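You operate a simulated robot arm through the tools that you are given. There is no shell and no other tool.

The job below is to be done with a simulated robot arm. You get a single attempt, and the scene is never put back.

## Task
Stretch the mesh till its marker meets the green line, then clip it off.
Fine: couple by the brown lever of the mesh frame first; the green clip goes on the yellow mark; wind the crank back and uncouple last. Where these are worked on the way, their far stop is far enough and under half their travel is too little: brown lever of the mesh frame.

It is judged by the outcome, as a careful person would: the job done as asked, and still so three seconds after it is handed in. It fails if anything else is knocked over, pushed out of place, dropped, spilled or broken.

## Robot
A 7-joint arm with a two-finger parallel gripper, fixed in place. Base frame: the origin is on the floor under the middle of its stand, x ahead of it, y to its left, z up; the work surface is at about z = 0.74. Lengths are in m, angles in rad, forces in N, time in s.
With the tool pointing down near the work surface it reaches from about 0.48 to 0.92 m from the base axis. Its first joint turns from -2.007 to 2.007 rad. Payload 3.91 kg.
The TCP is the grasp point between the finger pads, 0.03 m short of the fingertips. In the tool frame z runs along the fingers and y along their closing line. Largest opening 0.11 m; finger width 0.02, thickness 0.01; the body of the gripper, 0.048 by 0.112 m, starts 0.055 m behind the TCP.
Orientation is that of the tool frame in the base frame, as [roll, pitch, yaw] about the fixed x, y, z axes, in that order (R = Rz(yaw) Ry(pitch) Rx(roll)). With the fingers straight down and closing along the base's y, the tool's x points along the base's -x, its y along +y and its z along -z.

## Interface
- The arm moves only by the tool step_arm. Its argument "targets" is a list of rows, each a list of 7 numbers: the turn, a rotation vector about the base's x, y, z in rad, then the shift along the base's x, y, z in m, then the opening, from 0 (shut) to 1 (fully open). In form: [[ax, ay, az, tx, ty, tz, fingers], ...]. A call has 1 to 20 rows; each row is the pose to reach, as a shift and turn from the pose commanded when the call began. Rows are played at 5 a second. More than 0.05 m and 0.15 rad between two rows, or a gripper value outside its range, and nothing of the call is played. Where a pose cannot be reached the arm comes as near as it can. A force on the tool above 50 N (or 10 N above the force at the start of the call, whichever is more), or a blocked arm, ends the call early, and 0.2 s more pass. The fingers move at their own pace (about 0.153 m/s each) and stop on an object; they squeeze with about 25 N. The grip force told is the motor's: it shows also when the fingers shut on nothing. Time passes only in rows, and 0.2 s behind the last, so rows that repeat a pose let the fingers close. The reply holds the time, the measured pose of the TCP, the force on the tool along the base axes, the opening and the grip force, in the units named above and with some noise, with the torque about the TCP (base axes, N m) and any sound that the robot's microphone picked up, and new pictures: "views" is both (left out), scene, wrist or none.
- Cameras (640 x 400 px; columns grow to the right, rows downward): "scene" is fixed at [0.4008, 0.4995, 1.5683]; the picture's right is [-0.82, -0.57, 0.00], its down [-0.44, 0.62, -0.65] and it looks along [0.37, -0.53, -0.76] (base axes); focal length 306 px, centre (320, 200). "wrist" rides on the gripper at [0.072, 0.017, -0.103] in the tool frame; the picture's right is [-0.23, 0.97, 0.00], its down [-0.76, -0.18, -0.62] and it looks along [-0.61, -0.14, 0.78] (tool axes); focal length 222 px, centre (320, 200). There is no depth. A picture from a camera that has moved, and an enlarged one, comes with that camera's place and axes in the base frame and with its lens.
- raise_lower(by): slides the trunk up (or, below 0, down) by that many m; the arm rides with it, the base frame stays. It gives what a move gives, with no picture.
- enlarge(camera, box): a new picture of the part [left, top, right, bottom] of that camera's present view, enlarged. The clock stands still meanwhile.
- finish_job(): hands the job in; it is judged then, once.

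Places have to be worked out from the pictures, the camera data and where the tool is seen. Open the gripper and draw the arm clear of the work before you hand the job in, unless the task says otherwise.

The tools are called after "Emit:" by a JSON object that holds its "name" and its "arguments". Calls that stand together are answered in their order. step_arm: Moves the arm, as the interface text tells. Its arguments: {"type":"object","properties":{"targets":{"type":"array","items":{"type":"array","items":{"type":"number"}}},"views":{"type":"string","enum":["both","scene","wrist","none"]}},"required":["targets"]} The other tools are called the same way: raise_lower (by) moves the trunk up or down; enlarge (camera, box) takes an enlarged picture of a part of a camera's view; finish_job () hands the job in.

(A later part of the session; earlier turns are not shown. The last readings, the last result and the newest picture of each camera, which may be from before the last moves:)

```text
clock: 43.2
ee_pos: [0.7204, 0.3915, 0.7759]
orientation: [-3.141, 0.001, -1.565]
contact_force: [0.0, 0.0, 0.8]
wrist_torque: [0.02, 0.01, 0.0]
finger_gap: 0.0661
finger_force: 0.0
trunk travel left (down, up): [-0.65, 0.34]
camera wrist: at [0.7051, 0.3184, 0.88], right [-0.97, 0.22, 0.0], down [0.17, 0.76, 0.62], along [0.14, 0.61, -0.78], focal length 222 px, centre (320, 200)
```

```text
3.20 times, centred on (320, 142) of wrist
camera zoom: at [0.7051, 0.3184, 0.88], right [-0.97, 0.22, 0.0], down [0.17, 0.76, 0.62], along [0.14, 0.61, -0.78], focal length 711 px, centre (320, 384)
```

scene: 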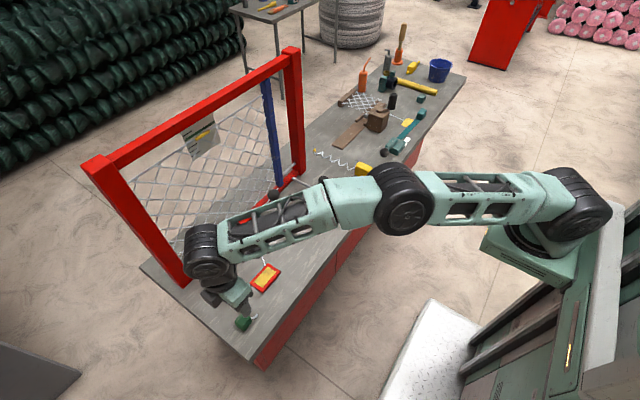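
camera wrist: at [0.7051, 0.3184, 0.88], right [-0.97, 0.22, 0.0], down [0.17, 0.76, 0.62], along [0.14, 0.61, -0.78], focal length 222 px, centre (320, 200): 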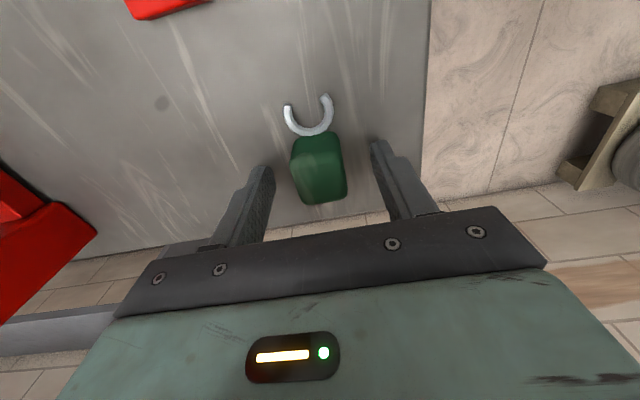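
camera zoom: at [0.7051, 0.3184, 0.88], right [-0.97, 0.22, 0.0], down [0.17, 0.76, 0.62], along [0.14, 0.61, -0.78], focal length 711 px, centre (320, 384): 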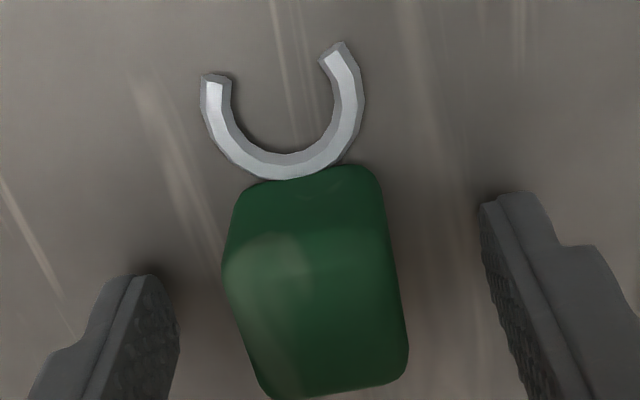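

The block sits centred between the fingers. I'll close on it and then lift a little.

Emit:
{"name": "step_arm", "arguments": {"targets": [[0, 0, 0, 0, 0, 0, 0.35], [0, 0, 0, 0, 0, 0, 0.15], [0, 0, 0, 0, 0, 0, 0.1], [0, 0, 0, 0, 0, 0, 0.1]], "views": "wrist"}}

```text
clock: 44.2
ee_pos: [0.7206, 0.3912, 0.775]
orientation: [-3.139, 0.001, -1.569]
contact_force: [-0.1, 0.8, 0.7]
wrist_torque: [0.01, 0.0, 0.0]
finger_gap: 0.0293
finger_force: 25.4
trunk travel left (down, up): [-0.65, 0.34]
camera wrist: at [0.7051, 0.3183, 0.88], right [-0.97, 0.22, 0.0], down [0.17, 0.76, 0.62], along [0.14, 0.61, -0.78], focal length 222 px, centre (320, 200)
```

wrist: 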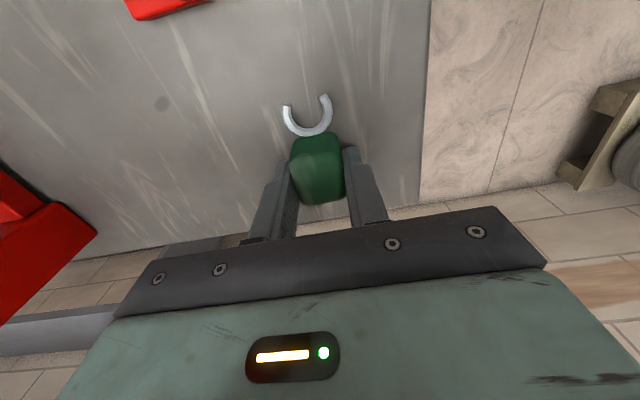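

The clip is held (29.3 mm). I'll lift it and carry it above the yellow mark at about (0.764, 0.2615).

Emit:
{"name": "step_arm", "arguments": {"targets": [[0, 0, 0, 0, 0, 0.02, 0.1], [0, 0, 0, 0, 0, 0.05, 0.1], [0, 0, 0, 0, 0, 0.09, 0.1], [0, 0, 0, 0.012, -0.03, 0.09, 0.1], [0, 0, 0, 0.024, -0.065, 0.09, 0.1], [0, 0, 0, 0.036, -0.1, 0.09, 0.1], [0, 0, 0, 0.0434, -0.1222, 0.09, 0.1], [0, 0, 0, 0.0434, -0.1222, 0.09, 0.1]], "views": "both"}}

Emit:
{"name": "enlarge", "arguments": {"camera": "wrist", "box": [220, 60, 420, 185]}}

Emit:
{"name": "enlarge", "arguments": {"camera": "scene", "box": [220, 220, 316, 280]}}

```text
clock: 46.0
ee_pos: [0.7659, 0.2682, 0.8679]
orientation: [-3.14, 0.003, -1.564]
contact_force: [0.5, 0.2, -0.8]
wrist_torque: [0.01, -0.01, -0.03]
finger_gap: 0.0293
finger_force: 25.0
trunk travel left (down, up): [-0.65, 0.34]
camera wrist: at [0.7504, 0.1957, 0.9721], right [-0.97, 0.22, 0.0], down [0.17, 0.76, 0.62], along [0.14, 0.61, -0.78], focal length 222 px, centre (320, 200)
```

scene: 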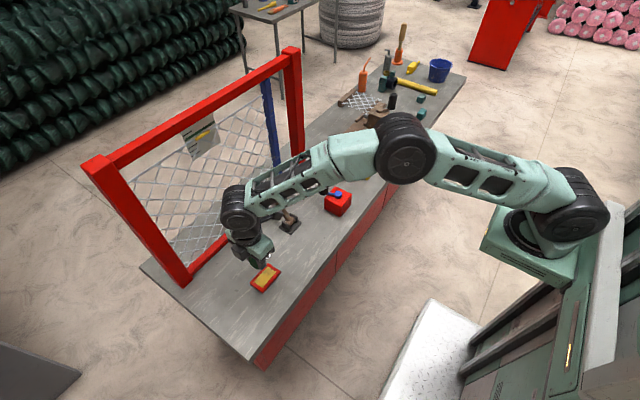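
wrist: 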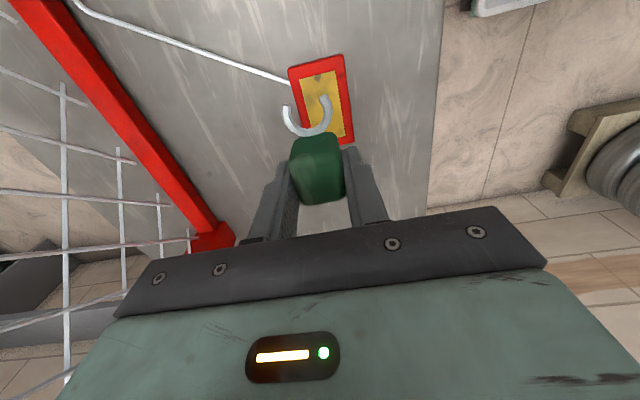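

```text
3.20 times, centred on (320, 122) of wrist
camera zoom: at [0.7504, 0.1957, 0.9721], right [-0.97, 0.22, 0.0], down [0.17, 0.76, 0.62], along [0.14, 0.61, -0.78], focal length 711 px, centre (320, 448)
```

zoom: 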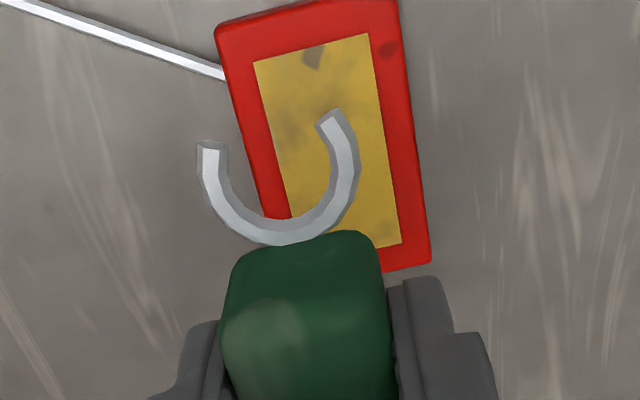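

```text
6.67 times, centred on (268, 250) of scene
camera zoom: at [0.4008, 0.4995, 1.5683], right [-0.82, -0.57, 0.0], down [-0.44, 0.62, -0.65], along [0.37, -0.53, -0.76], focal length 2042 px, centre (667, -133)
```

zoom: 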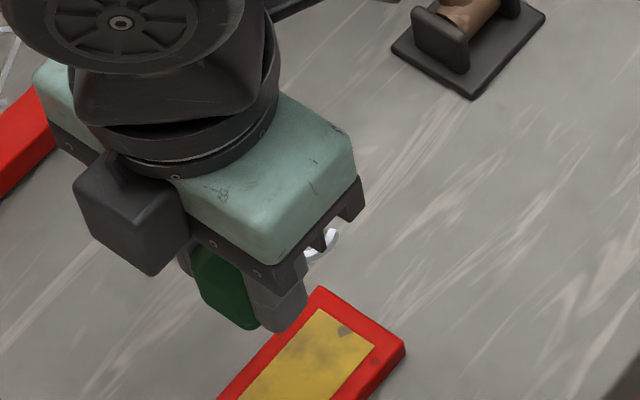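

From this view the yellow mark spans x 0.7455–0.7775 and y 0.231–0.291, centred at about (0.762, 0.261). I'll shift 3 mm in -x and lower the clip to just above the plate.

Emit:
{"name": "step_arm", "arguments": {"targets": [[0, 0, 0, -0.003, 0, -0.025, 0.1], [0, 0, 0, -0.003, 0, -0.05, 0.1], [0, 0, 0, -0.003, 0, -0.068, 0.1], [0, 0, 0, -0.003, 0, -0.072, 0.1], [0, 0, 0, -0.003, 0, -0.072, 0.1]], "views": "both"}}

Emit:
{"name": "enlarge", "arguments": {"camera": "wrist", "box": [220, 60, 420, 185]}}

Emit:
{"name": "enlarge", "arguments": {"camera": "scene", "box": [220, 240, 316, 300]}}

```text
clock: 47.2
ee_pos: [0.7638, 0.2699, 0.794]
orientation: [-3.141, 0.001, -1.567]
contact_force: [0.1, 0.3, -0.9]
wrist_torque: [-0.01, -0.01, 0.01]
finger_gap: 0.0292
finger_force: 25.0
trunk travel left (down, up): [-0.65, 0.34]
camera wrist: at [0.7468, 0.1956, 0.8986], right [-0.97, 0.22, 0.0], down [0.17, 0.76, 0.62], along [0.14, 0.61, -0.78], focal length 222 px, centre (320, 200)
```

scene: 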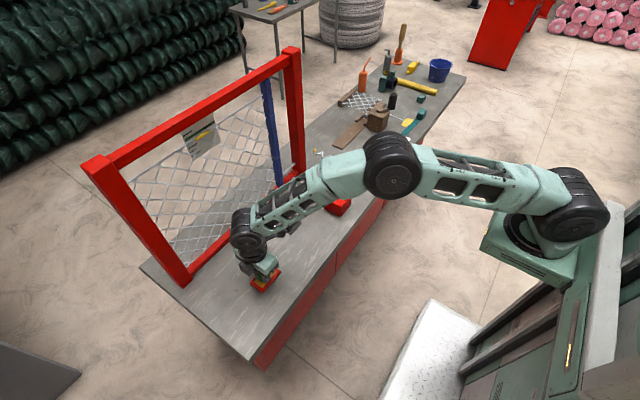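
wrist: 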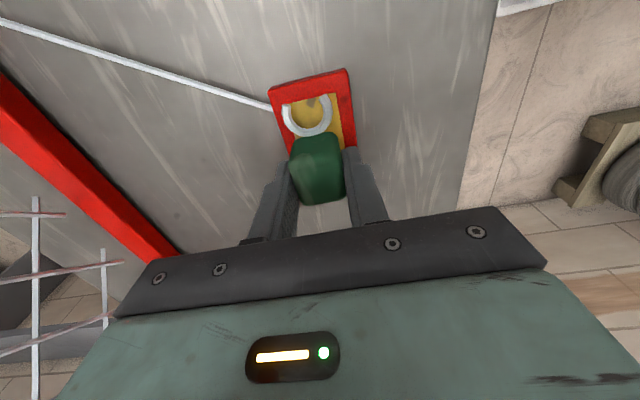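

```text
3.20 times, centred on (320, 122) of wrist
camera zoom: at [0.7468, 0.1956, 0.8986], right [-0.97, 0.22, 0.0], down [0.17, 0.76, 0.62], along [0.14, 0.61, -0.78], focal length 711 px, centre (320, 448)
```

zoom: 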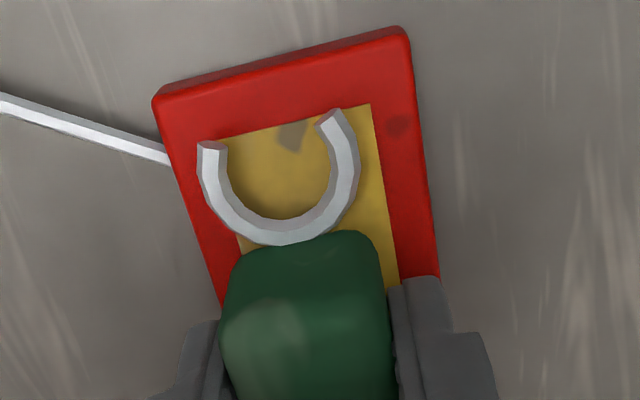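

```text
6.67 times, centred on (268, 270) of scene
camera zoom: at [0.4008, 0.4995, 1.5683], right [-0.82, -0.57, 0.0], down [-0.44, 0.62, -0.65], along [0.37, -0.53, -0.76], focal length 2042 px, centre (667, -267)
```

zoom: 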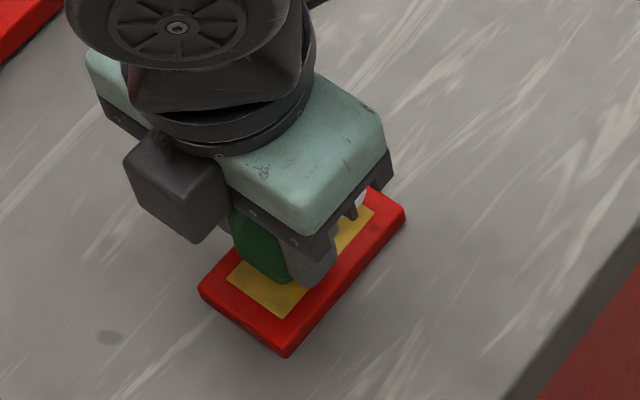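

The clip is hovering squarely over the mark. I'll lower in small increments until it touches the plate.

Emit:
{"name": "step_arm", "arguments": {"targets": [[0, 0, 0, -0.002, -0.001, -0.003, 0.1], [0, 0, 0, -0.002, -0.001, -0.006, 0.1], [0, 0, 0, -0.002, -0.001, -0.006, 0.1]], "views": "none"}}

```text
clock: 48.0
ee_pos: [0.7607, 0.2682, 0.7883]
orientation: [-3.141, 0.002, -1.567]
contact_force: [0.2, 0.8, -0.3]
wrist_torque: [0.0, -0.05, 0.0]
finger_gap: 0.0292
finger_force: 25.3
trunk travel left (down, up): [-0.65, 0.34]
```

No contact yet at z = 0.788; I'll keep lowering by millimetres.

Emit:
{"name": "step_arm", "arguments": {"targets": [[0, 0, 0, 0, 0, -0.002, 0.1], [0, 0, 0, 0, 0, -0.003, 0.1]], "views": "none"}}

```text
clock: 48.6
ee_pos: [0.7595, 0.2683, 0.7867]
orientation: [-3.138, 0.001, -1.569]
contact_force: [-3.8, -2.4, 11.7]
wrist_torque: [-0.27, 0.18, -0.09]
finger_gap: 0.0293
finger_force: 25.1
trunk travel left (down, up): [-0.65, 0.34]
```

Contact is felt (11.7 N), so the clip rests on the plate. I'll open the fingers gently and look.

Emit:
{"name": "step_arm", "arguments": {"targets": [[0, 0, 0, 0, 0, 0.001, 0.3], [0, 0, 0, 0, 0, 0.001, 0.4], [0, 0, 0, 0, 0, 0.001, 0.55], [0, 0, 0, 0, 0, 0.001, 0.55]], "views": "both"}}

Emit:
{"name": "enlarge", "arguments": {"camera": "wrist", "box": [220, 60, 420, 185]}}

Emit:
{"name": "enlarge", "arguments": {"camera": "scene", "box": [220, 240, 316, 300]}}

```text
clock: 49.6
ee_pos: [0.7594, 0.2681, 0.7867]
orientation: [-3.141, 0.002, -1.567]
contact_force: [0.1, -0.4, -0.3]
wrist_torque: [0.01, 0.02, -0.02]
finger_gap: 0.0605
finger_force: 0.1
trunk travel left (down, up): [-0.65, 0.34]
camera wrist: at [0.7447, 0.1952, 0.8913], right [-0.97, 0.22, 0.0], down [0.17, 0.76, 0.62], along [0.14, 0.61, -0.78], focal length 222 px, centre (320, 200)
```

scene: 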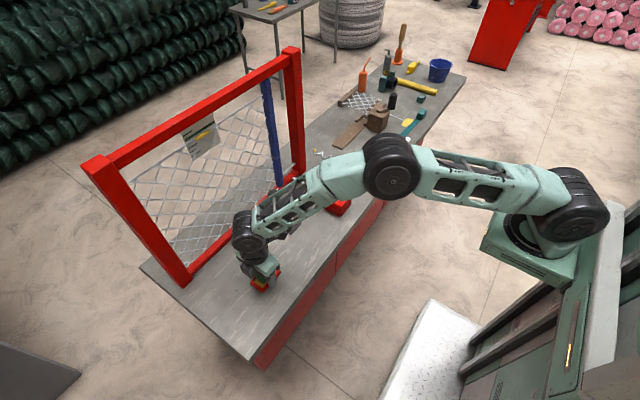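
wrist: 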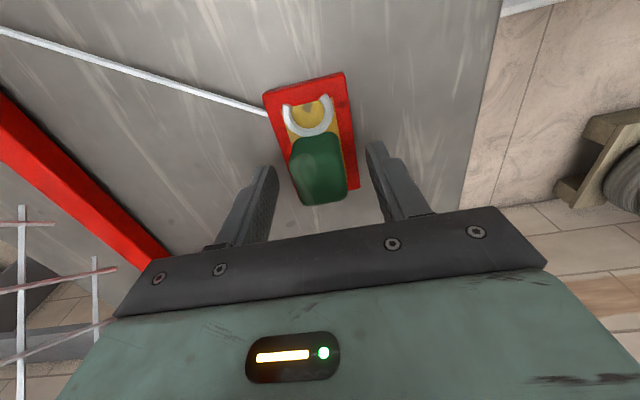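

```text
3.20 times, centred on (320, 122) of wrist
camera zoom: at [0.7447, 0.1952, 0.8913], right [-0.97, 0.22, 0.0], down [0.17, 0.76, 0.62], along [0.14, 0.61, -0.78], focal length 711 px, centre (320, 448)
```

zoom: 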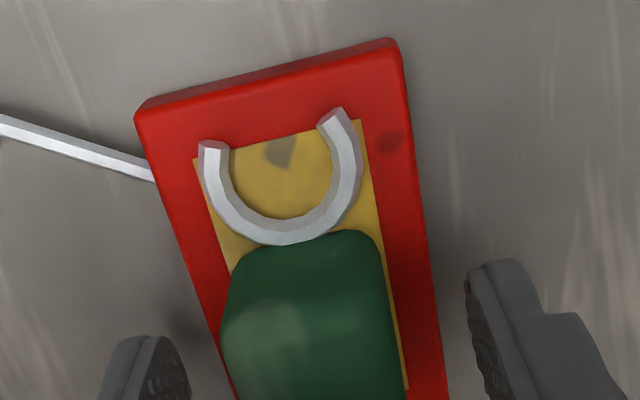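

```text
6.67 times, centred on (268, 270) of scene
camera zoom: at [0.4008, 0.4995, 1.5683], right [-0.82, -0.57, 0.0], down [-0.44, 0.62, -0.65], along [0.37, -0.53, -0.76], focal length 2042 px, centre (667, -267)
```

zoom: 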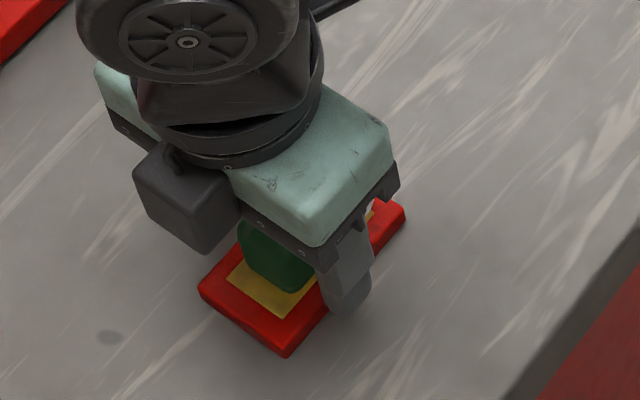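

The clip now rests with both ring and block on the yellow mark. I'll rise clear, check that it stays, then return above the crank knob with the tool turned to its earlier release orientation.

Emit:
{"name": "step_arm", "arguments": {"targets": [[0, 0, 0, 0, 0, 0.02, 0.6], [0, 0, 0, 0, 0, 0.06, 0.6], [0, 0, 0, 0, 0, 0.1, 0.6], [0, 0, 0, 0, 0, 0.14, 0.6], [0, 0, 0, 0, 0, 0.18, 0.6], [0, 0, 0, 0, 0, 0.215, 0.6], [0, 0, 0.135, 0.001, -0.035, 0.215, 0.6], [0, 0, 0.27, 0.002, -0.07, 0.215, 0.6], [0, 0, 0.405, 0.003, -0.105, 0.215, 0.6], [0, 0, 0.54, 0.004, -0.14, 0.215, 0.6], [0, 0, 0.675, 0.006, -0.175, 0.215, 0.6], [0, 0, 0.81, 0.009, -0.21, 0.215, 0.6], [0, 0, 0.945, 0.012, -0.245, 0.2, 0.6], [0, 0, 1.08, 0.016, -0.28, 0.185, 0.6], [0, 0, 1.217, 0.02, -0.315, 0.17, 0.6], [0, 0, 1.217, 0.021, -0.331, 0.165, 0.6], [0, 0, 1.217, 0.021, -0.331, 0.165, 0.6]], "views": "both"}}

Emit:
{"name": "enlarge", "arguments": {"camera": "wrist", "box": [200, 60, 440, 210]}}

Emit:
{"name": "enlarge", "arguments": {"camera": "scene", "box": [220, 240, 316, 300]}}

Emit:
{"name": "enlarge", "arguments": {"camera": "scene", "box": [176, 110, 240, 150]}}

Emit:
{"name": "enlarge", "arguments": {"camera": "scene", "box": [260, 130, 420, 230]}}

```text
clock: 53.2
ee_pos: [0.7785, -0.0627, 0.9503]
orientation: [-3.14, 0.004, -0.348]
contact_force: [0.2, -0.6, 0.8]
wrist_torque: [-0.02, -0.02, 0.01]
finger_gap: 0.0663
finger_force: 0.1
trunk travel left (down, up): [-0.65, 0.34]
camera wrist: at [0.8429, -0.1033, 1.0545], right [-0.55, -0.84, 0.0], down [-0.65, 0.43, 0.62], along [-0.52, 0.34, -0.78], focal length 222 px, centre (320, 200)
```

scene: 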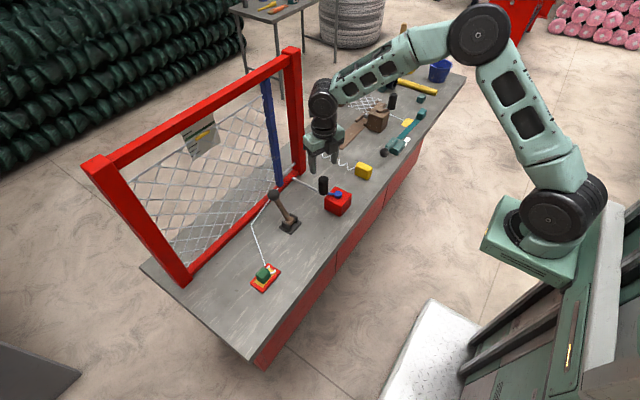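
wrist: 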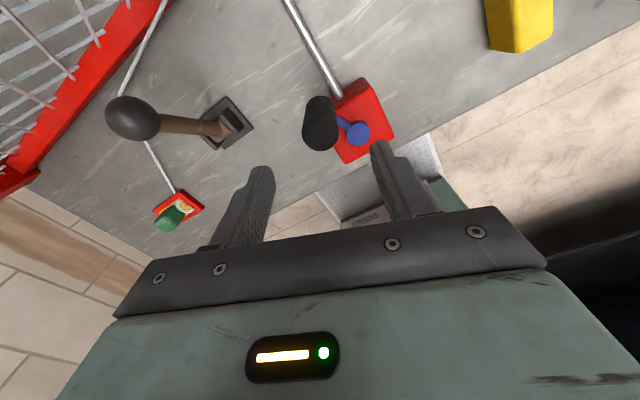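

```text
2.67 times, centred on (320, 135) of wrist
camera zoom: at [0.8429, -0.1033, 1.0545], right [-0.55, -0.84, 0.0], down [-0.65, 0.43, 0.62], along [-0.52, 0.34, -0.78], focal length 592 px, centre (320, 373)
```

zoom: 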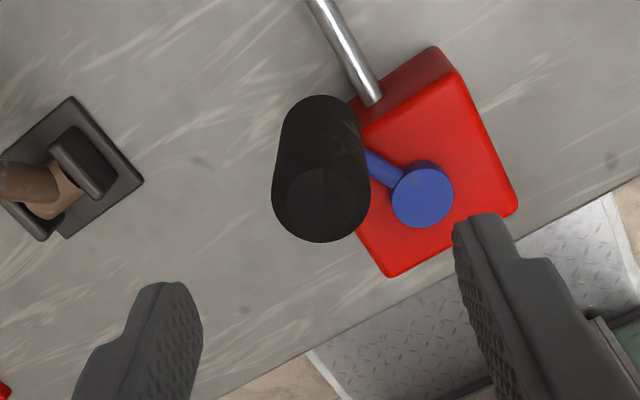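

```text
6.67 times, centred on (268, 270) of scene
camera zoom: at [0.4008, 0.4995, 1.5683], right [-0.82, -0.57, 0.0], down [-0.44, 0.62, -0.65], along [0.37, -0.53, -0.76], focal length 2042 px, centre (667, -267)
```

zoom: 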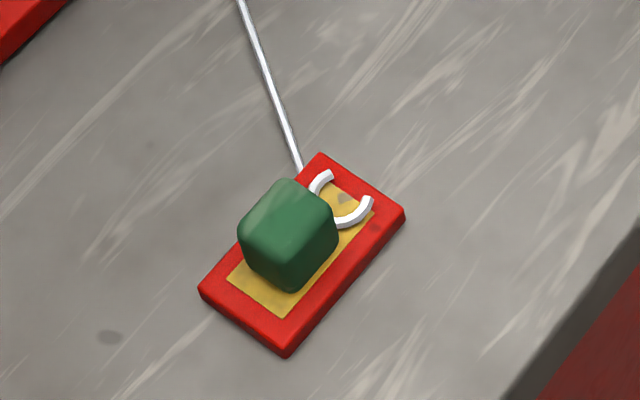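

```text
10.00 times, centred on (208, 130) of scene
camera zoom: at [0.4008, 0.4995, 1.5683], right [-0.82, -0.57, 0.0], down [-0.44, 0.62, -0.65], along [0.37, -0.53, -0.76], focal length 3062 px, centre (1440, 900)
```

zoom: 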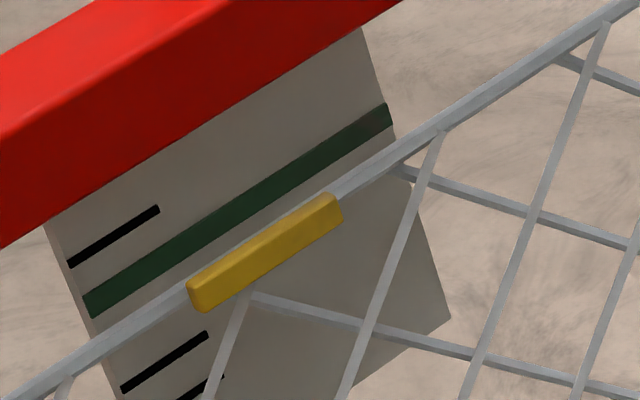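

```text
4.00 times, centred on (340, 180) of scene
camera zoom: at [0.4008, 0.4995, 1.5683], right [-0.82, -0.57, 0.0], down [-0.44, 0.62, -0.65], along [0.37, -0.53, -0.76], focal length 1225 px, centre (240, 280)
```

zoom: 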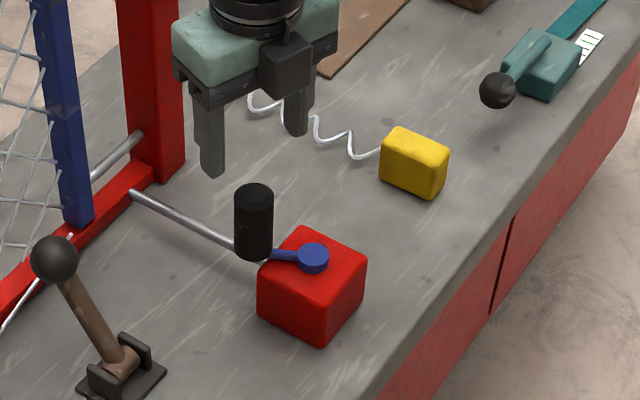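

The clip stays on the mark and the marker holds at the line. The knob is at about (0.7805, -0.063), hub (0.736, -0.085). I'll descend and grip it.

Emit:
{"name": "step_arm", "arguments": {"targets": [[0, 0, 0, 0.002, 0, -0.03, 0.5], [0, 0, 0, 0.002, 0, -0.06, 0.5], [0, 0, 0, 0.002, 0, -0.091, 0.5], [0, 0, 0, 0.002, 0, -0.091, 0.2], [0, 0, 0, 0.002, 0, -0.091, 0.15], [0, 0, 0, 0.002, 0, -0.091, 0.15]], "views": "none"}}

```text
clock: 54.6
ee_pos: [0.7827, -0.0626, 0.8606]
orientation: [3.141, 0.003, -0.347]
contact_force: [-1.2, -2.6, -6.2]
wrist_torque: [-0.33, -0.34, 0.0]
finger_gap: 0.0302
finger_force: 45.0
trunk travel left (down, up): [-0.65, 0.34]
```

The grip gap reads slightly small (30.2 mm), so I'll look at how the knob sits in the fingers before turning.

Emit:
{"name": "enlarge", "arguments": {"camera": "wrist", "box": [200, 60, 440, 210]}}

Emit:
{"name": "enlarge", "arguments": {"camera": "scene", "box": [280, 140, 376, 200]}}

```text
2.67 times, centred on (320, 135) of wrist
camera zoom: at [0.8465, -0.1037, 0.9647], right [-0.55, -0.84, 0.0], down [-0.65, 0.43, 0.62], along [-0.52, 0.34, -0.78], focal length 592 px, centre (320, 373)
```

zoom: 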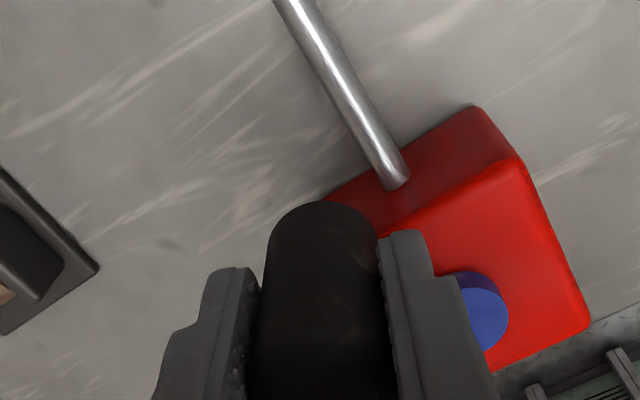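

```text
6.67 times, centred on (328, 170) of scene
camera zoom: at [0.4008, 0.4995, 1.5683], right [-0.82, -0.57, 0.0], down [-0.44, 0.62, -0.65], along [0.37, -0.53, -0.76], focal length 2042 px, centre (267, 400)
```

zoom: 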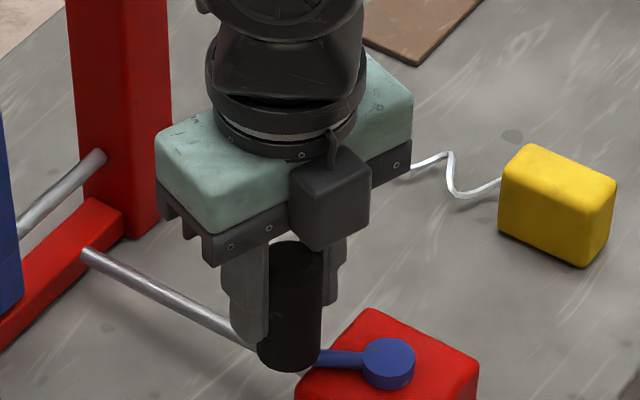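

The knob sits about 4–5 mm off-centre along the pads. I'll open, re-centre and grip again.

Emit:
{"name": "step_arm", "arguments": {"targets": [[0, 0, 0, 0, 0, 0, 0.5], [0, 0, 0, 0, 0, 0, 0.5], [0, 0, 0, -0.0042, 0.0012, 0, 0.5], [0, 0, 0, -0.0042, 0.0012, 0, 0.2], [0, 0, 0, -0.0042, 0.0012, 0, 0.15], [0, 0, 0, -0.0042, 0.0012, 0, 0.15]], "views": "none"}}

Emit:
{"name": "enlarge", "arguments": {"camera": "wrist", "box": [200, 60, 440, 210]}}

```text
clock: 56.0
ee_pos: [0.7791, -0.0602, 0.8621]
orientation: [-3.139, 0.0, -0.349]
contact_force: [1.1, -0.3, 0.7]
wrist_torque: [-0.19, 0.28, 0.0]
finger_gap: 0.03
finger_force: 45.1
trunk travel left (down, up): [-0.65, 0.34]
```

```text
2.67 times, centred on (320, 135) of wrist
camera zoom: at [0.8427, -0.1021, 0.9655], right [-0.55, -0.84, 0.0], down [-0.65, 0.43, 0.62], along [-0.52, 0.34, -0.78], focal length 592 px, centre (320, 373)
```

zoom: 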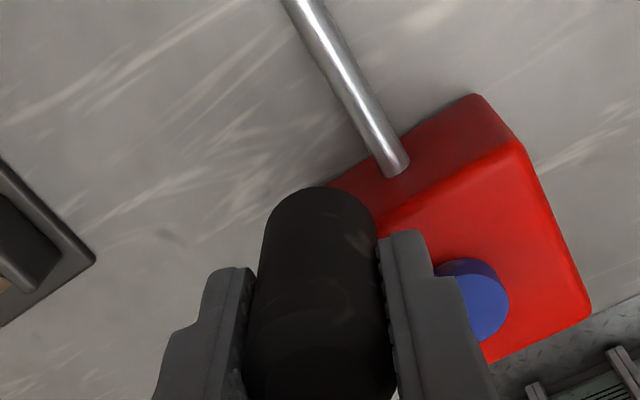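

The knob is now centred. I'll wind back clockwise in small steps with the tool turning along, first about 24°, and check that the clip holds the mesh.

Emit:
{"name": "step_arm", "arguments": {"targets": [[0, 0, -0.1396, 0.003, -0.0062, 0, 0.15], [0, 0, -0.2793, 0.0051, -0.0128, 0, 0.15], [0, 0, -0.4189, 0.0062, -0.0196, 0, 0.15]], "views": "none"}}

Emit:
{"name": "enlarge", "arguments": {"camera": "scene", "box": [176, 110, 240, 150]}}

Emit:
{"name": "enlarge", "arguments": {"camera": "scene", "box": [220, 200, 316, 300]}}

```text
clock: 56.8
ee_pos: [0.7859, -0.08, 0.861]
orientation: [-3.14, 0.001, -0.771]
contact_force: [7.6, 3.6, -0.1]
wrist_torque: [0.06, -0.21, -0.01]
finger_gap: 0.0301
finger_force: 45.1
trunk travel left (down, up): [-0.65, 0.34]
```

```text
10.00 times, centred on (208, 130) of scene
camera zoom: at [0.4008, 0.4995, 1.5683], right [-0.82, -0.57, 0.0], down [-0.44, 0.62, -0.65], along [0.37, -0.53, -0.76], focal length 3062 px, centre (1440, 900)
```

zoom: 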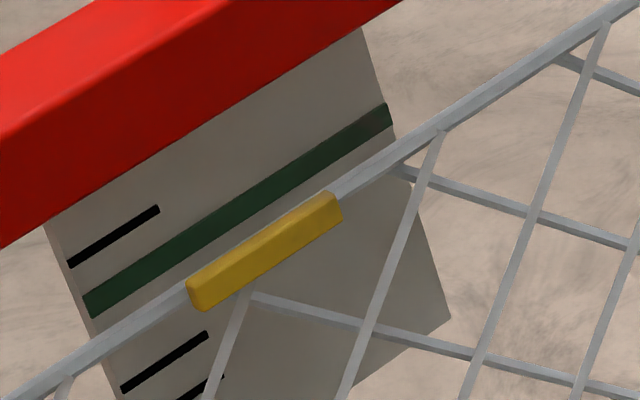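

```text
4.00 times, centred on (268, 250) of scene
camera zoom: at [0.4008, 0.4995, 1.5683], right [-0.82, -0.57, 0.0], down [-0.44, 0.62, -0.65], along [0.37, -0.53, -0.76], focal length 1225 px, centre (528, 0)
```

zoom: 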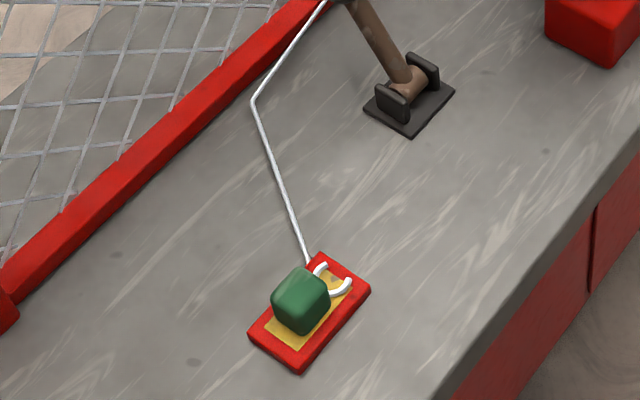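

The marker holds while the crank turns back, so the clip is doing its job. I'll continue winding back clockwise.

Emit:
{"name": "step_arm", "arguments": {"targets": [[0, 0, -0.1396, 0.0007, -0.007, 0, 0.15], [0, 0, -0.2793, -0.0001, -0.0139, 0, 0.15], [0, 0, -0.4189, -0.0019, -0.0207, 0, 0.15], [0, 0, -0.5585, -0.0046, -0.0271, 0, 0.15], [0, 0, -0.6981, -0.0081, -0.0331, 0, 0.15]], "views": "none"}}

Emit:
{"name": "enlarge", "arguments": {"camera": "scene", "box": [176, 110, 240, 150]}}

```text
clock: 58.0
ee_pos: [0.7764, -0.1147, 0.8603]
orientation: [3.142, 0.004, -1.47]
contact_force: [-1.1, 3.1, -5.2]
wrist_torque: [-0.37, -0.52, -0.02]
finger_gap: 0.0298
finger_force: 45.5
trunk travel left (down, up): [-0.65, 0.34]
```

```text
10.00 times, centred on (208, 130) of scene
camera zoom: at [0.4008, 0.4995, 1.5683], right [-0.82, -0.57, 0.0], down [-0.44, 0.62, -0.65], along [0.37, -0.53, -0.76], focal length 3062 px, centre (1440, 900)
```

zoom: 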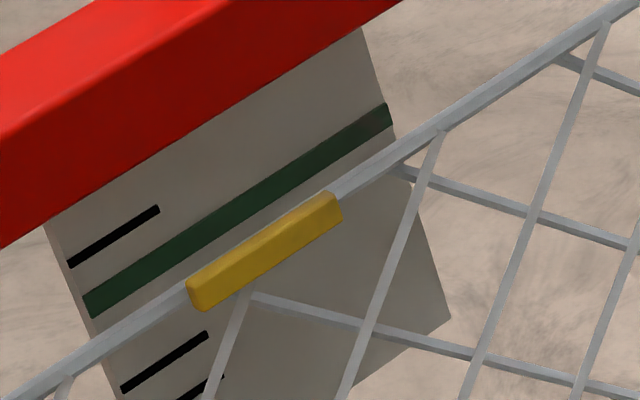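

Forces are low and the marker is steady. I'll continue the unwinding.

Emit:
{"name": "step_arm", "arguments": {"targets": [[0, 0, -0.1396, -0.0044, -0.0054, 0, 0.15], [0, 0, -0.2793, -0.0095, -0.0102, 0, 0.15], [0, 0, -0.4189, -0.0151, -0.0143, 0, 0.15], [0, 0, -0.5585, -0.0213, -0.0175, 0, 0.15], [0, 0, -0.6981, -0.0279, -0.0198, 0, 0.15], [0, 0, -0.8378, -0.0348, -0.0212, 0, 0.15]], "views": "none"}}

Emit:
{"name": "enlarge", "arguments": {"camera": "scene", "box": [176, 110, 240, 150]}}

```text
clock: 59.4
ee_pos: [0.7425, -0.1341, 0.8618]
orientation: [-3.138, 0.003, -2.306]
contact_force: [0.7, 11.2, 19.2]
wrist_torque: [-0.35, 1.39, 0.03]
finger_gap: 0.0304
finger_force: 45.4
trunk travel left (down, up): [-0.65, 0.34]
```

```text
10.00 times, centred on (208, 130) of scene
camera zoom: at [0.4008, 0.4995, 1.5683], right [-0.82, -0.57, 0.0], down [-0.44, 0.62, -0.65], along [0.37, -0.53, -0.76], focal length 3062 px, centre (1440, 900)
```

zoom: 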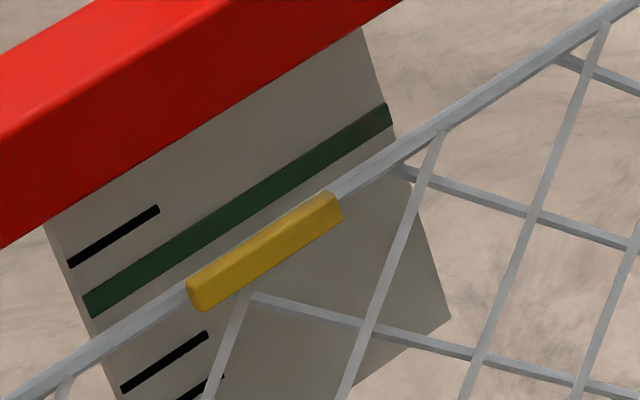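

The unwinding continues smoothly. I'll go on to about 229° with small centre and z corrections.

Emit:
{"name": "step_arm", "arguments": {"targets": [[0, 0, -0.1396, -0.0069, 0.0004, 0.0005, 0.15], [0, 0, -0.2793, -0.0139, 0.001, 0.0005, 0.15], [0, 0, -0.4189, -0.0207, 0.0025, 0.0005, 0.15], [0, 0, -0.5585, -0.0272, 0.0049, 0.0005, 0.15], [0, 0, -0.6981, -0.0333, 0.0083, 0.0005, 0.15], [0, 0, -0.8, -0.0389, 0.0124, 0.0005, 0.15]], "views": "none"}}

Emit:
{"name": "enlarge", "arguments": {"camera": "scene", "box": [176, 110, 240, 150]}}

```text
clock: 60.8
ee_pos: [0.7028, -0.1235, 0.8609]
orientation: [-3.139, 0.001, -3.106]
contact_force: [5.1, 3.9, 7.9]
wrist_torque: [0.19, -1.12, -0.02]
finger_gap: 0.0303
finger_force: 44.7
trunk travel left (down, up): [-0.65, 0.34]
```

```text
10.00 times, centred on (208, 130) of scene
camera zoom: at [0.4008, 0.4995, 1.5683], right [-0.82, -0.57, 0.0], down [-0.44, 0.62, -0.65], along [0.37, -0.53, -0.76], focal length 3062 px, centre (1440, 900)
```

zoom: 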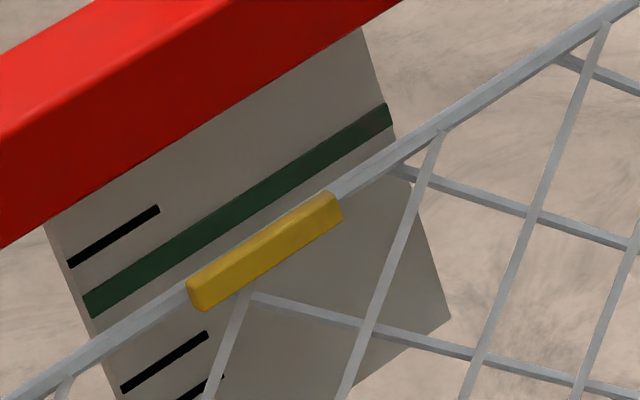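

All steady; 229° reached. Now I'll hold the orientation and continue clockwise toward the start angle (about 137°).

Emit:
{"name": "step_arm", "arguments": {"targets": [[0, 0, 0, -0.005, 0.0049, 0, 0.15], [0, 0, 0, -0.0092, 0.0105, 0, 0.15], [0, 0, 0, -0.0127, 0.0166, 0, 0.15], [0, 0, 0, -0.0152, 0.023, 0, 0.15], [0, 0, 0, -0.0168, 0.0298, 0, 0.15], [0, 0, 0, -0.0175, 0.0368, 0, 0.15]], "views": "none"}}

Emit:
{"name": "enlarge", "arguments": {"camera": "scene", "box": [260, 130, 420, 230]}}

```text
clock: 62.2
ee_pos: [0.6839, -0.088, 0.8602]
orientation: [-3.141, -0.005, -3.104]
contact_force: [-8.9, -2.6, 2.3]
wrist_torque: [0.1, -1.25, -0.02]
finger_gap: 0.0298
finger_force: 44.9
trunk travel left (down, up): [-0.65, 0.34]
```

```text
4.00 times, centred on (340, 180) of scene
camera zoom: at [0.4008, 0.4995, 1.5683], right [-0.82, -0.57, 0.0], down [-0.44, 0.62, -0.65], along [0.37, -0.53, -0.76], focal length 1225 px, centre (240, 280)
```

zoom: 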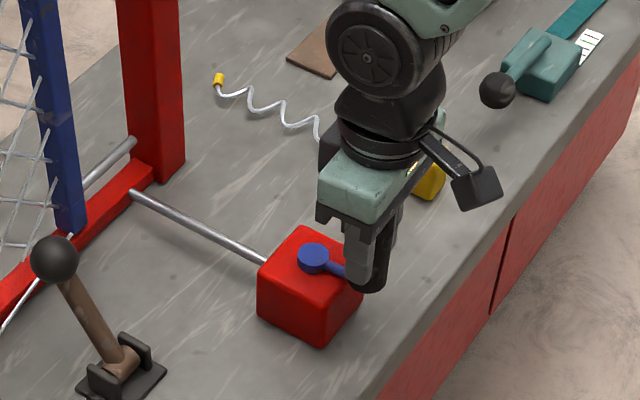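

Now the last stretch back toward the start angle, watching for the stop.

Emit:
{"name": "step_arm", "arguments": {"targets": [[0, 0, 0, 0.0003, 0.0069, 0, 0.15], [0, 0, 0, 0.0016, 0.0138, 0, 0.15], [0, 0, 0, 0.0038, 0.0204, 0, 0.15], [0, 0, 0, 0.007, 0.0266, 0, 0.15], [0, 0, 0, 0.0109, 0.0324, 0, 0.15]], "views": "none"}}

Emit:
{"name": "enlarge", "arguments": {"camera": "scene", "box": [260, 130, 420, 230]}}

Emit:
{"name": "enlarge", "arguments": {"camera": "scene", "box": [176, 110, 240, 150]}}

```text
clock: 63.4
ee_pos: [0.6953, -0.0533, 0.8605]
orientation: [-3.139, -0.001, -3.103]
contact_force: [-9.9, 5.2, -17.7]
wrist_torque: [0.18, 0.97, 0.01]
finger_gap: 0.0302
finger_force: 45.1
trunk travel left (down, up): [-0.65, 0.34]
```

```text
4.00 times, centred on (340, 180) of scene
camera zoom: at [0.4008, 0.4995, 1.5683], right [-0.82, -0.57, 0.0], down [-0.44, 0.62, -0.65], along [0.37, -0.53, -0.76], focal length 1225 px, centre (240, 280)
```

zoom: 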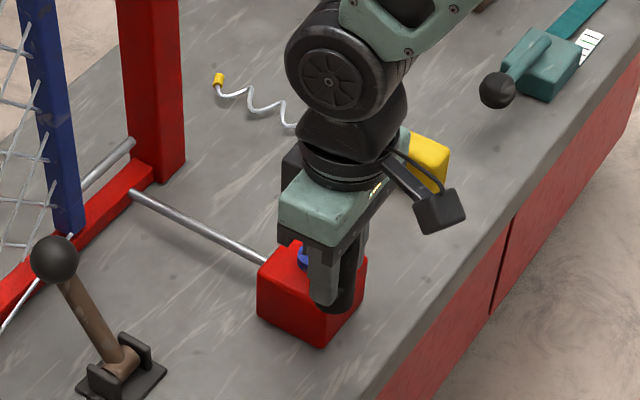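

```text
10.00 times, centred on (208, 130) of scene
camera zoom: at [0.4008, 0.4995, 1.5683], right [-0.82, -0.57, 0.0], down [-0.44, 0.62, -0.65], along [0.37, -0.53, -0.76], focal length 3062 px, centre (1440, 900)
```

zoom: 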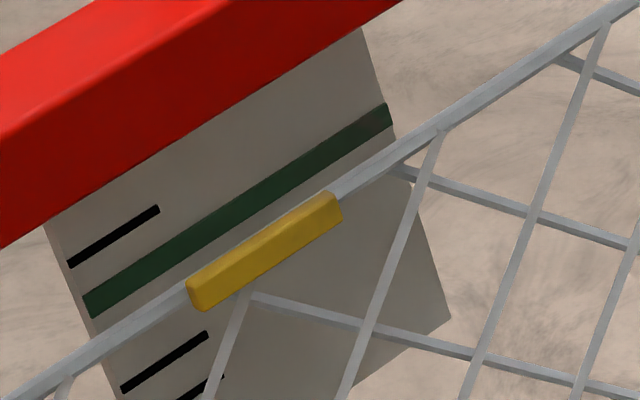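

The knob is almost at its starting place. I'll go a few degrees further to feel for the stop.

Emit:
{"name": "step_arm", "arguments": {"targets": [[0, 0, 0, 0.0016, 0.0018, 0.0005, 0.15], [0, 0, 0, 0.0031, 0.0035, 0.0005, 0.15], [0, 0, 0, 0.0045, 0.0048, 0.0005, 0.15]], "views": "wrist"}}

```text
clock: 64.2
ee_pos: [0.6996, -0.0507, 0.8601]
orientation: [-3.14, -0.006, -3.103]
contact_force: [-21.0, 7.7, -24.3]
wrist_torque: [0.38, -0.68, 0.03]
finger_gap: 0.0299
finger_force: 44.6
trunk travel left (down, up): [-0.65, 0.34]
camera wrist: at [0.6276, -0.0356, 0.9659], right [0.19, 0.98, 0.0], down [0.77, -0.15, 0.62], along [0.61, -0.12, -0.78], focal length 222 px, centre (320, 200)
```

wrist: 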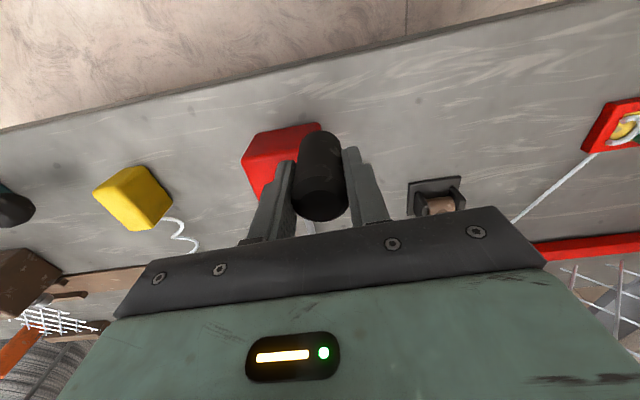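

Still no clear stop. The measured position matches the initial knob place within 1–2 mm. I'll push a few degrees more to see whether it is at its stop.

Emit:
{"name": "step_arm", "arguments": {"targets": [[0, 0, 0, 0.0012, 0.0022, 0.0005, 0.15], [0, 0, 0, 0.003, 0.0042, 0.0005, 0.15], [0, 0, 0, 0.003, 0.0042, 0.0005, 0.15]], "views": "none"}}

```text
clock: 65.0
ee_pos: [0.6995, -0.0495, 0.8617]
orientation: [-3.135, -0.011, -3.106]
contact_force: [-30.3, -16.2, -27.3]
wrist_torque: [0.43, -0.21, -0.01]
finger_gap: 0.03
finger_force: 44.8
trunk travel left (down, up): [-0.65, 0.34]
```

The knob no longer moves and the tangential force climbs to about 33 N, so the crank is back at its start stop. I'll relax, release and rise.

Emit:
{"name": "step_arm", "arguments": {"targets": [[0, 0, 0, -0.0045, -0.006, -0.0005, 0.15], [0, 0, 0, -0.0045, -0.006, -0.0005, 0.5], [0, 0, 0, -0.0045, -0.006, -0.0005, 0.5], [0, 0, 0, -0.0045, -0.006, 0.03, 0.5], [0, 0, 0, -0.0045, -0.006, 0.07, 0.5], [0, 0, 0, -0.0045, -0.006, 0.11, 0.5], [0, 0, 0, -0.0045, -0.006, 0.11, 0.5]], "views": "both"}}

Emit:
{"name": "enlarge", "arguments": {"camera": "scene", "box": [240, 150, 400, 250]}}

Emit:
{"name": "enlarge", "arguments": {"camera": "scene", "box": [176, 110, 240, 150]}}

```text
clock: 66.6
ee_pos: [0.7008, -0.0498, 0.9715]
orientation: [-3.139, 0.0, -3.106]
contact_force: [0.6, 0.9, -0.9]
wrist_torque: [-0.01, -0.02, 0.01]
finger_gap: 0.0552
finger_force: 0.0
trunk travel left (down, up): [-0.65, 0.34]
camera wrist: at [0.629, -0.0367, 1.0752], right [0.19, 0.98, 0.0], down [0.77, -0.15, 0.62], along [0.61, -0.12, -0.78], focal length 222 px, centre (320, 200)
```

scene: 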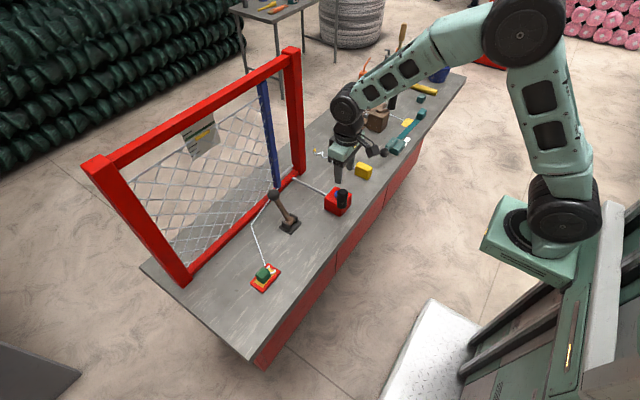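
wrist: 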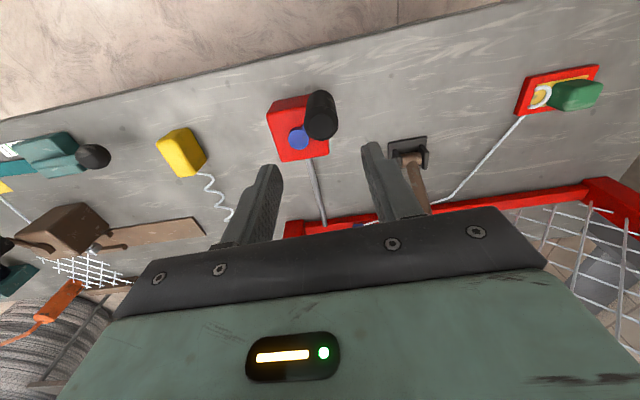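

```text
4.00 times, centred on (320, 200) of scene
camera zoom: at [0.4008, 0.4995, 1.5683], right [-0.82, -0.57, 0.0], down [-0.44, 0.62, -0.65], along [0.37, -0.53, -0.76], focal length 1225 px, centre (320, 200)
```

zoom: 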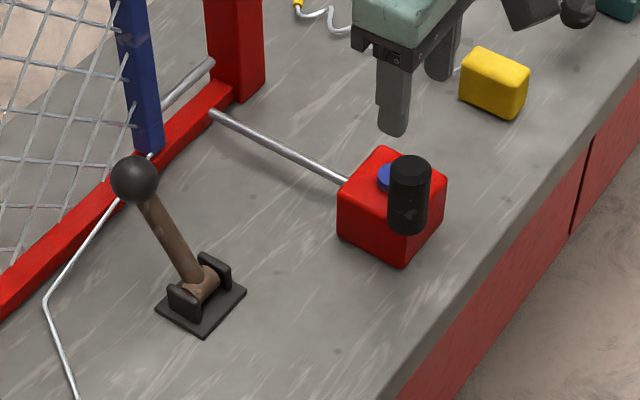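

```text
10.00 times, centred on (208, 130) of scene
camera zoom: at [0.4008, 0.4995, 1.5683], right [-0.82, -0.57, 0.0], down [-0.44, 0.62, -0.65], along [0.37, -0.53, -0.76], focal length 3062 px, centre (1440, 900)
```

zoom: 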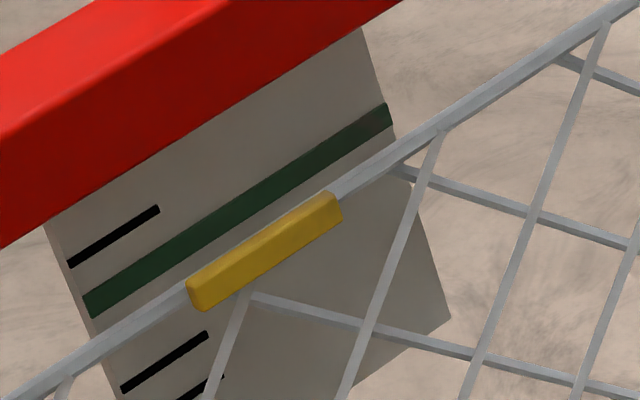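

The crank is at its start position and the marker still holds at the line. To uncouple, I'll turn the tool so the fingers open along x and straddle the lever ball (0.874, 0.071) wide open. That lets the far finger pull it back toward -x.

Emit:
{"name": "step_arm", "arguments": {"targets": [[0, 0, 0.14, 0.0, 0.01, 0.01, 0.7], [0, 0, 0.28, 0.01, 0.02, 0.02, 0.9], [0, 0, 0.42, 0.02, 0.035, 0.03, 1], [0, 0, 0.56, 0.035, 0.05, 0.035, 1], [0, 0, 0.7, 0.05, 0.065, 0.035, 1], [0, 0, 0.84, 0.065, 0.08, 0.035, 1], [0, 0, 0.98, 0.08, 0.095, 0.035, 1], [0, 0, 1.12, 0.095, 0.105, 0.035, 1], [0, 0, 1.26, 0.11, 0.113, 0.035, 1], [0, 0, 1.4, 0.122, 0.119, 0.035, 1], [0, 0, 1.536, 0.13, 0.1205, 0.035, 1], [0, 0, 1.536, 0.13, 0.1205, 0.035, 1]], "views": "both"}}

Emit:
{"name": "enlarge", "arguments": {"camera": "wrist", "box": [200, 60, 440, 210]}}

Emit:
{"name": "enlarge", "arguments": {"camera": "scene", "box": [220, 120, 380, 220]}}

```text
clock: 69.2
ee_pos: [0.8303, 0.0693, 1.0067]
orientation: [-3.139, 0.001, -1.568]
contact_force: [0.0, -0.5, 0.1]
wrist_torque: [-0.02, -0.02, -0.03]
finger_gap: 0.1098
finger_force: 0.1
trunk travel left (down, up): [-0.65, 0.34]
camera wrist: at [0.8146, -0.0036, 1.111], right [-0.97, 0.22, 0.0], down [0.17, 0.76, 0.62], along [0.14, 0.61, -0.78], focal length 222 px, centre (320, 200)
```

scene: 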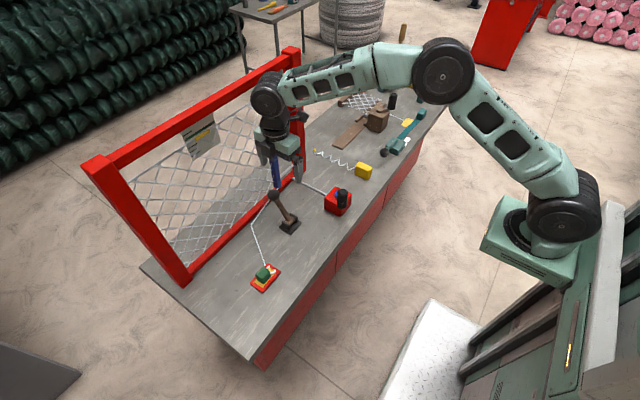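
wrist: 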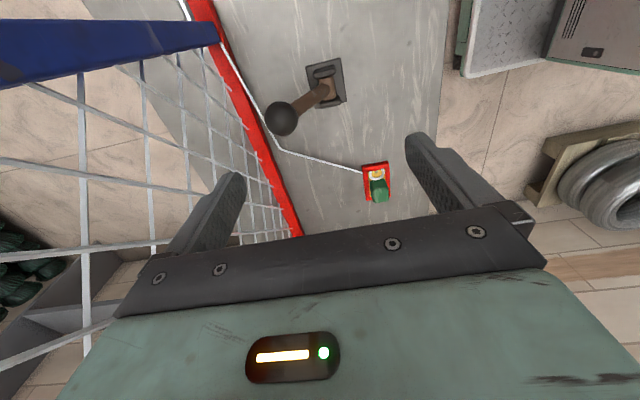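

```text
2.67 times, centred on (320, 135) of wrist
camera zoom: at [0.8146, -0.0036, 1.111], right [-0.97, 0.22, 0.0], down [0.17, 0.76, 0.62], along [0.14, 0.61, -0.78], focal length 592 px, centre (320, 373)
```

zoom: 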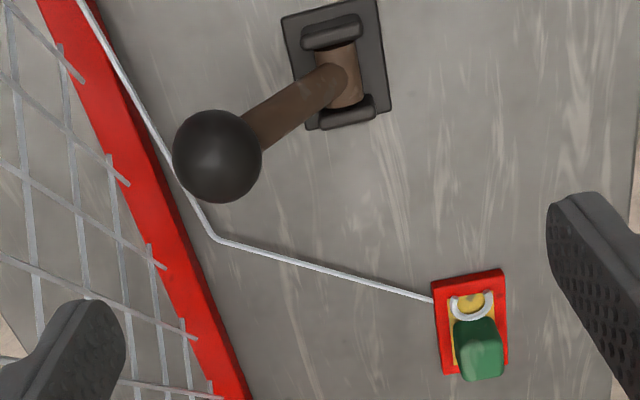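

```text
4.00 times, centred on (300, 170) of scene
camera zoom: at [0.4008, 0.4995, 1.5683], right [-0.82, -0.57, 0.0], down [-0.44, 0.62, -0.65], along [0.37, -0.53, -0.76], focal length 1225 px, centre (400, 320)
```

zoom: 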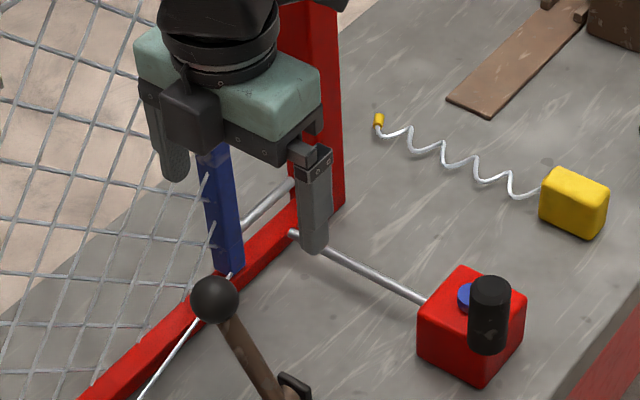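

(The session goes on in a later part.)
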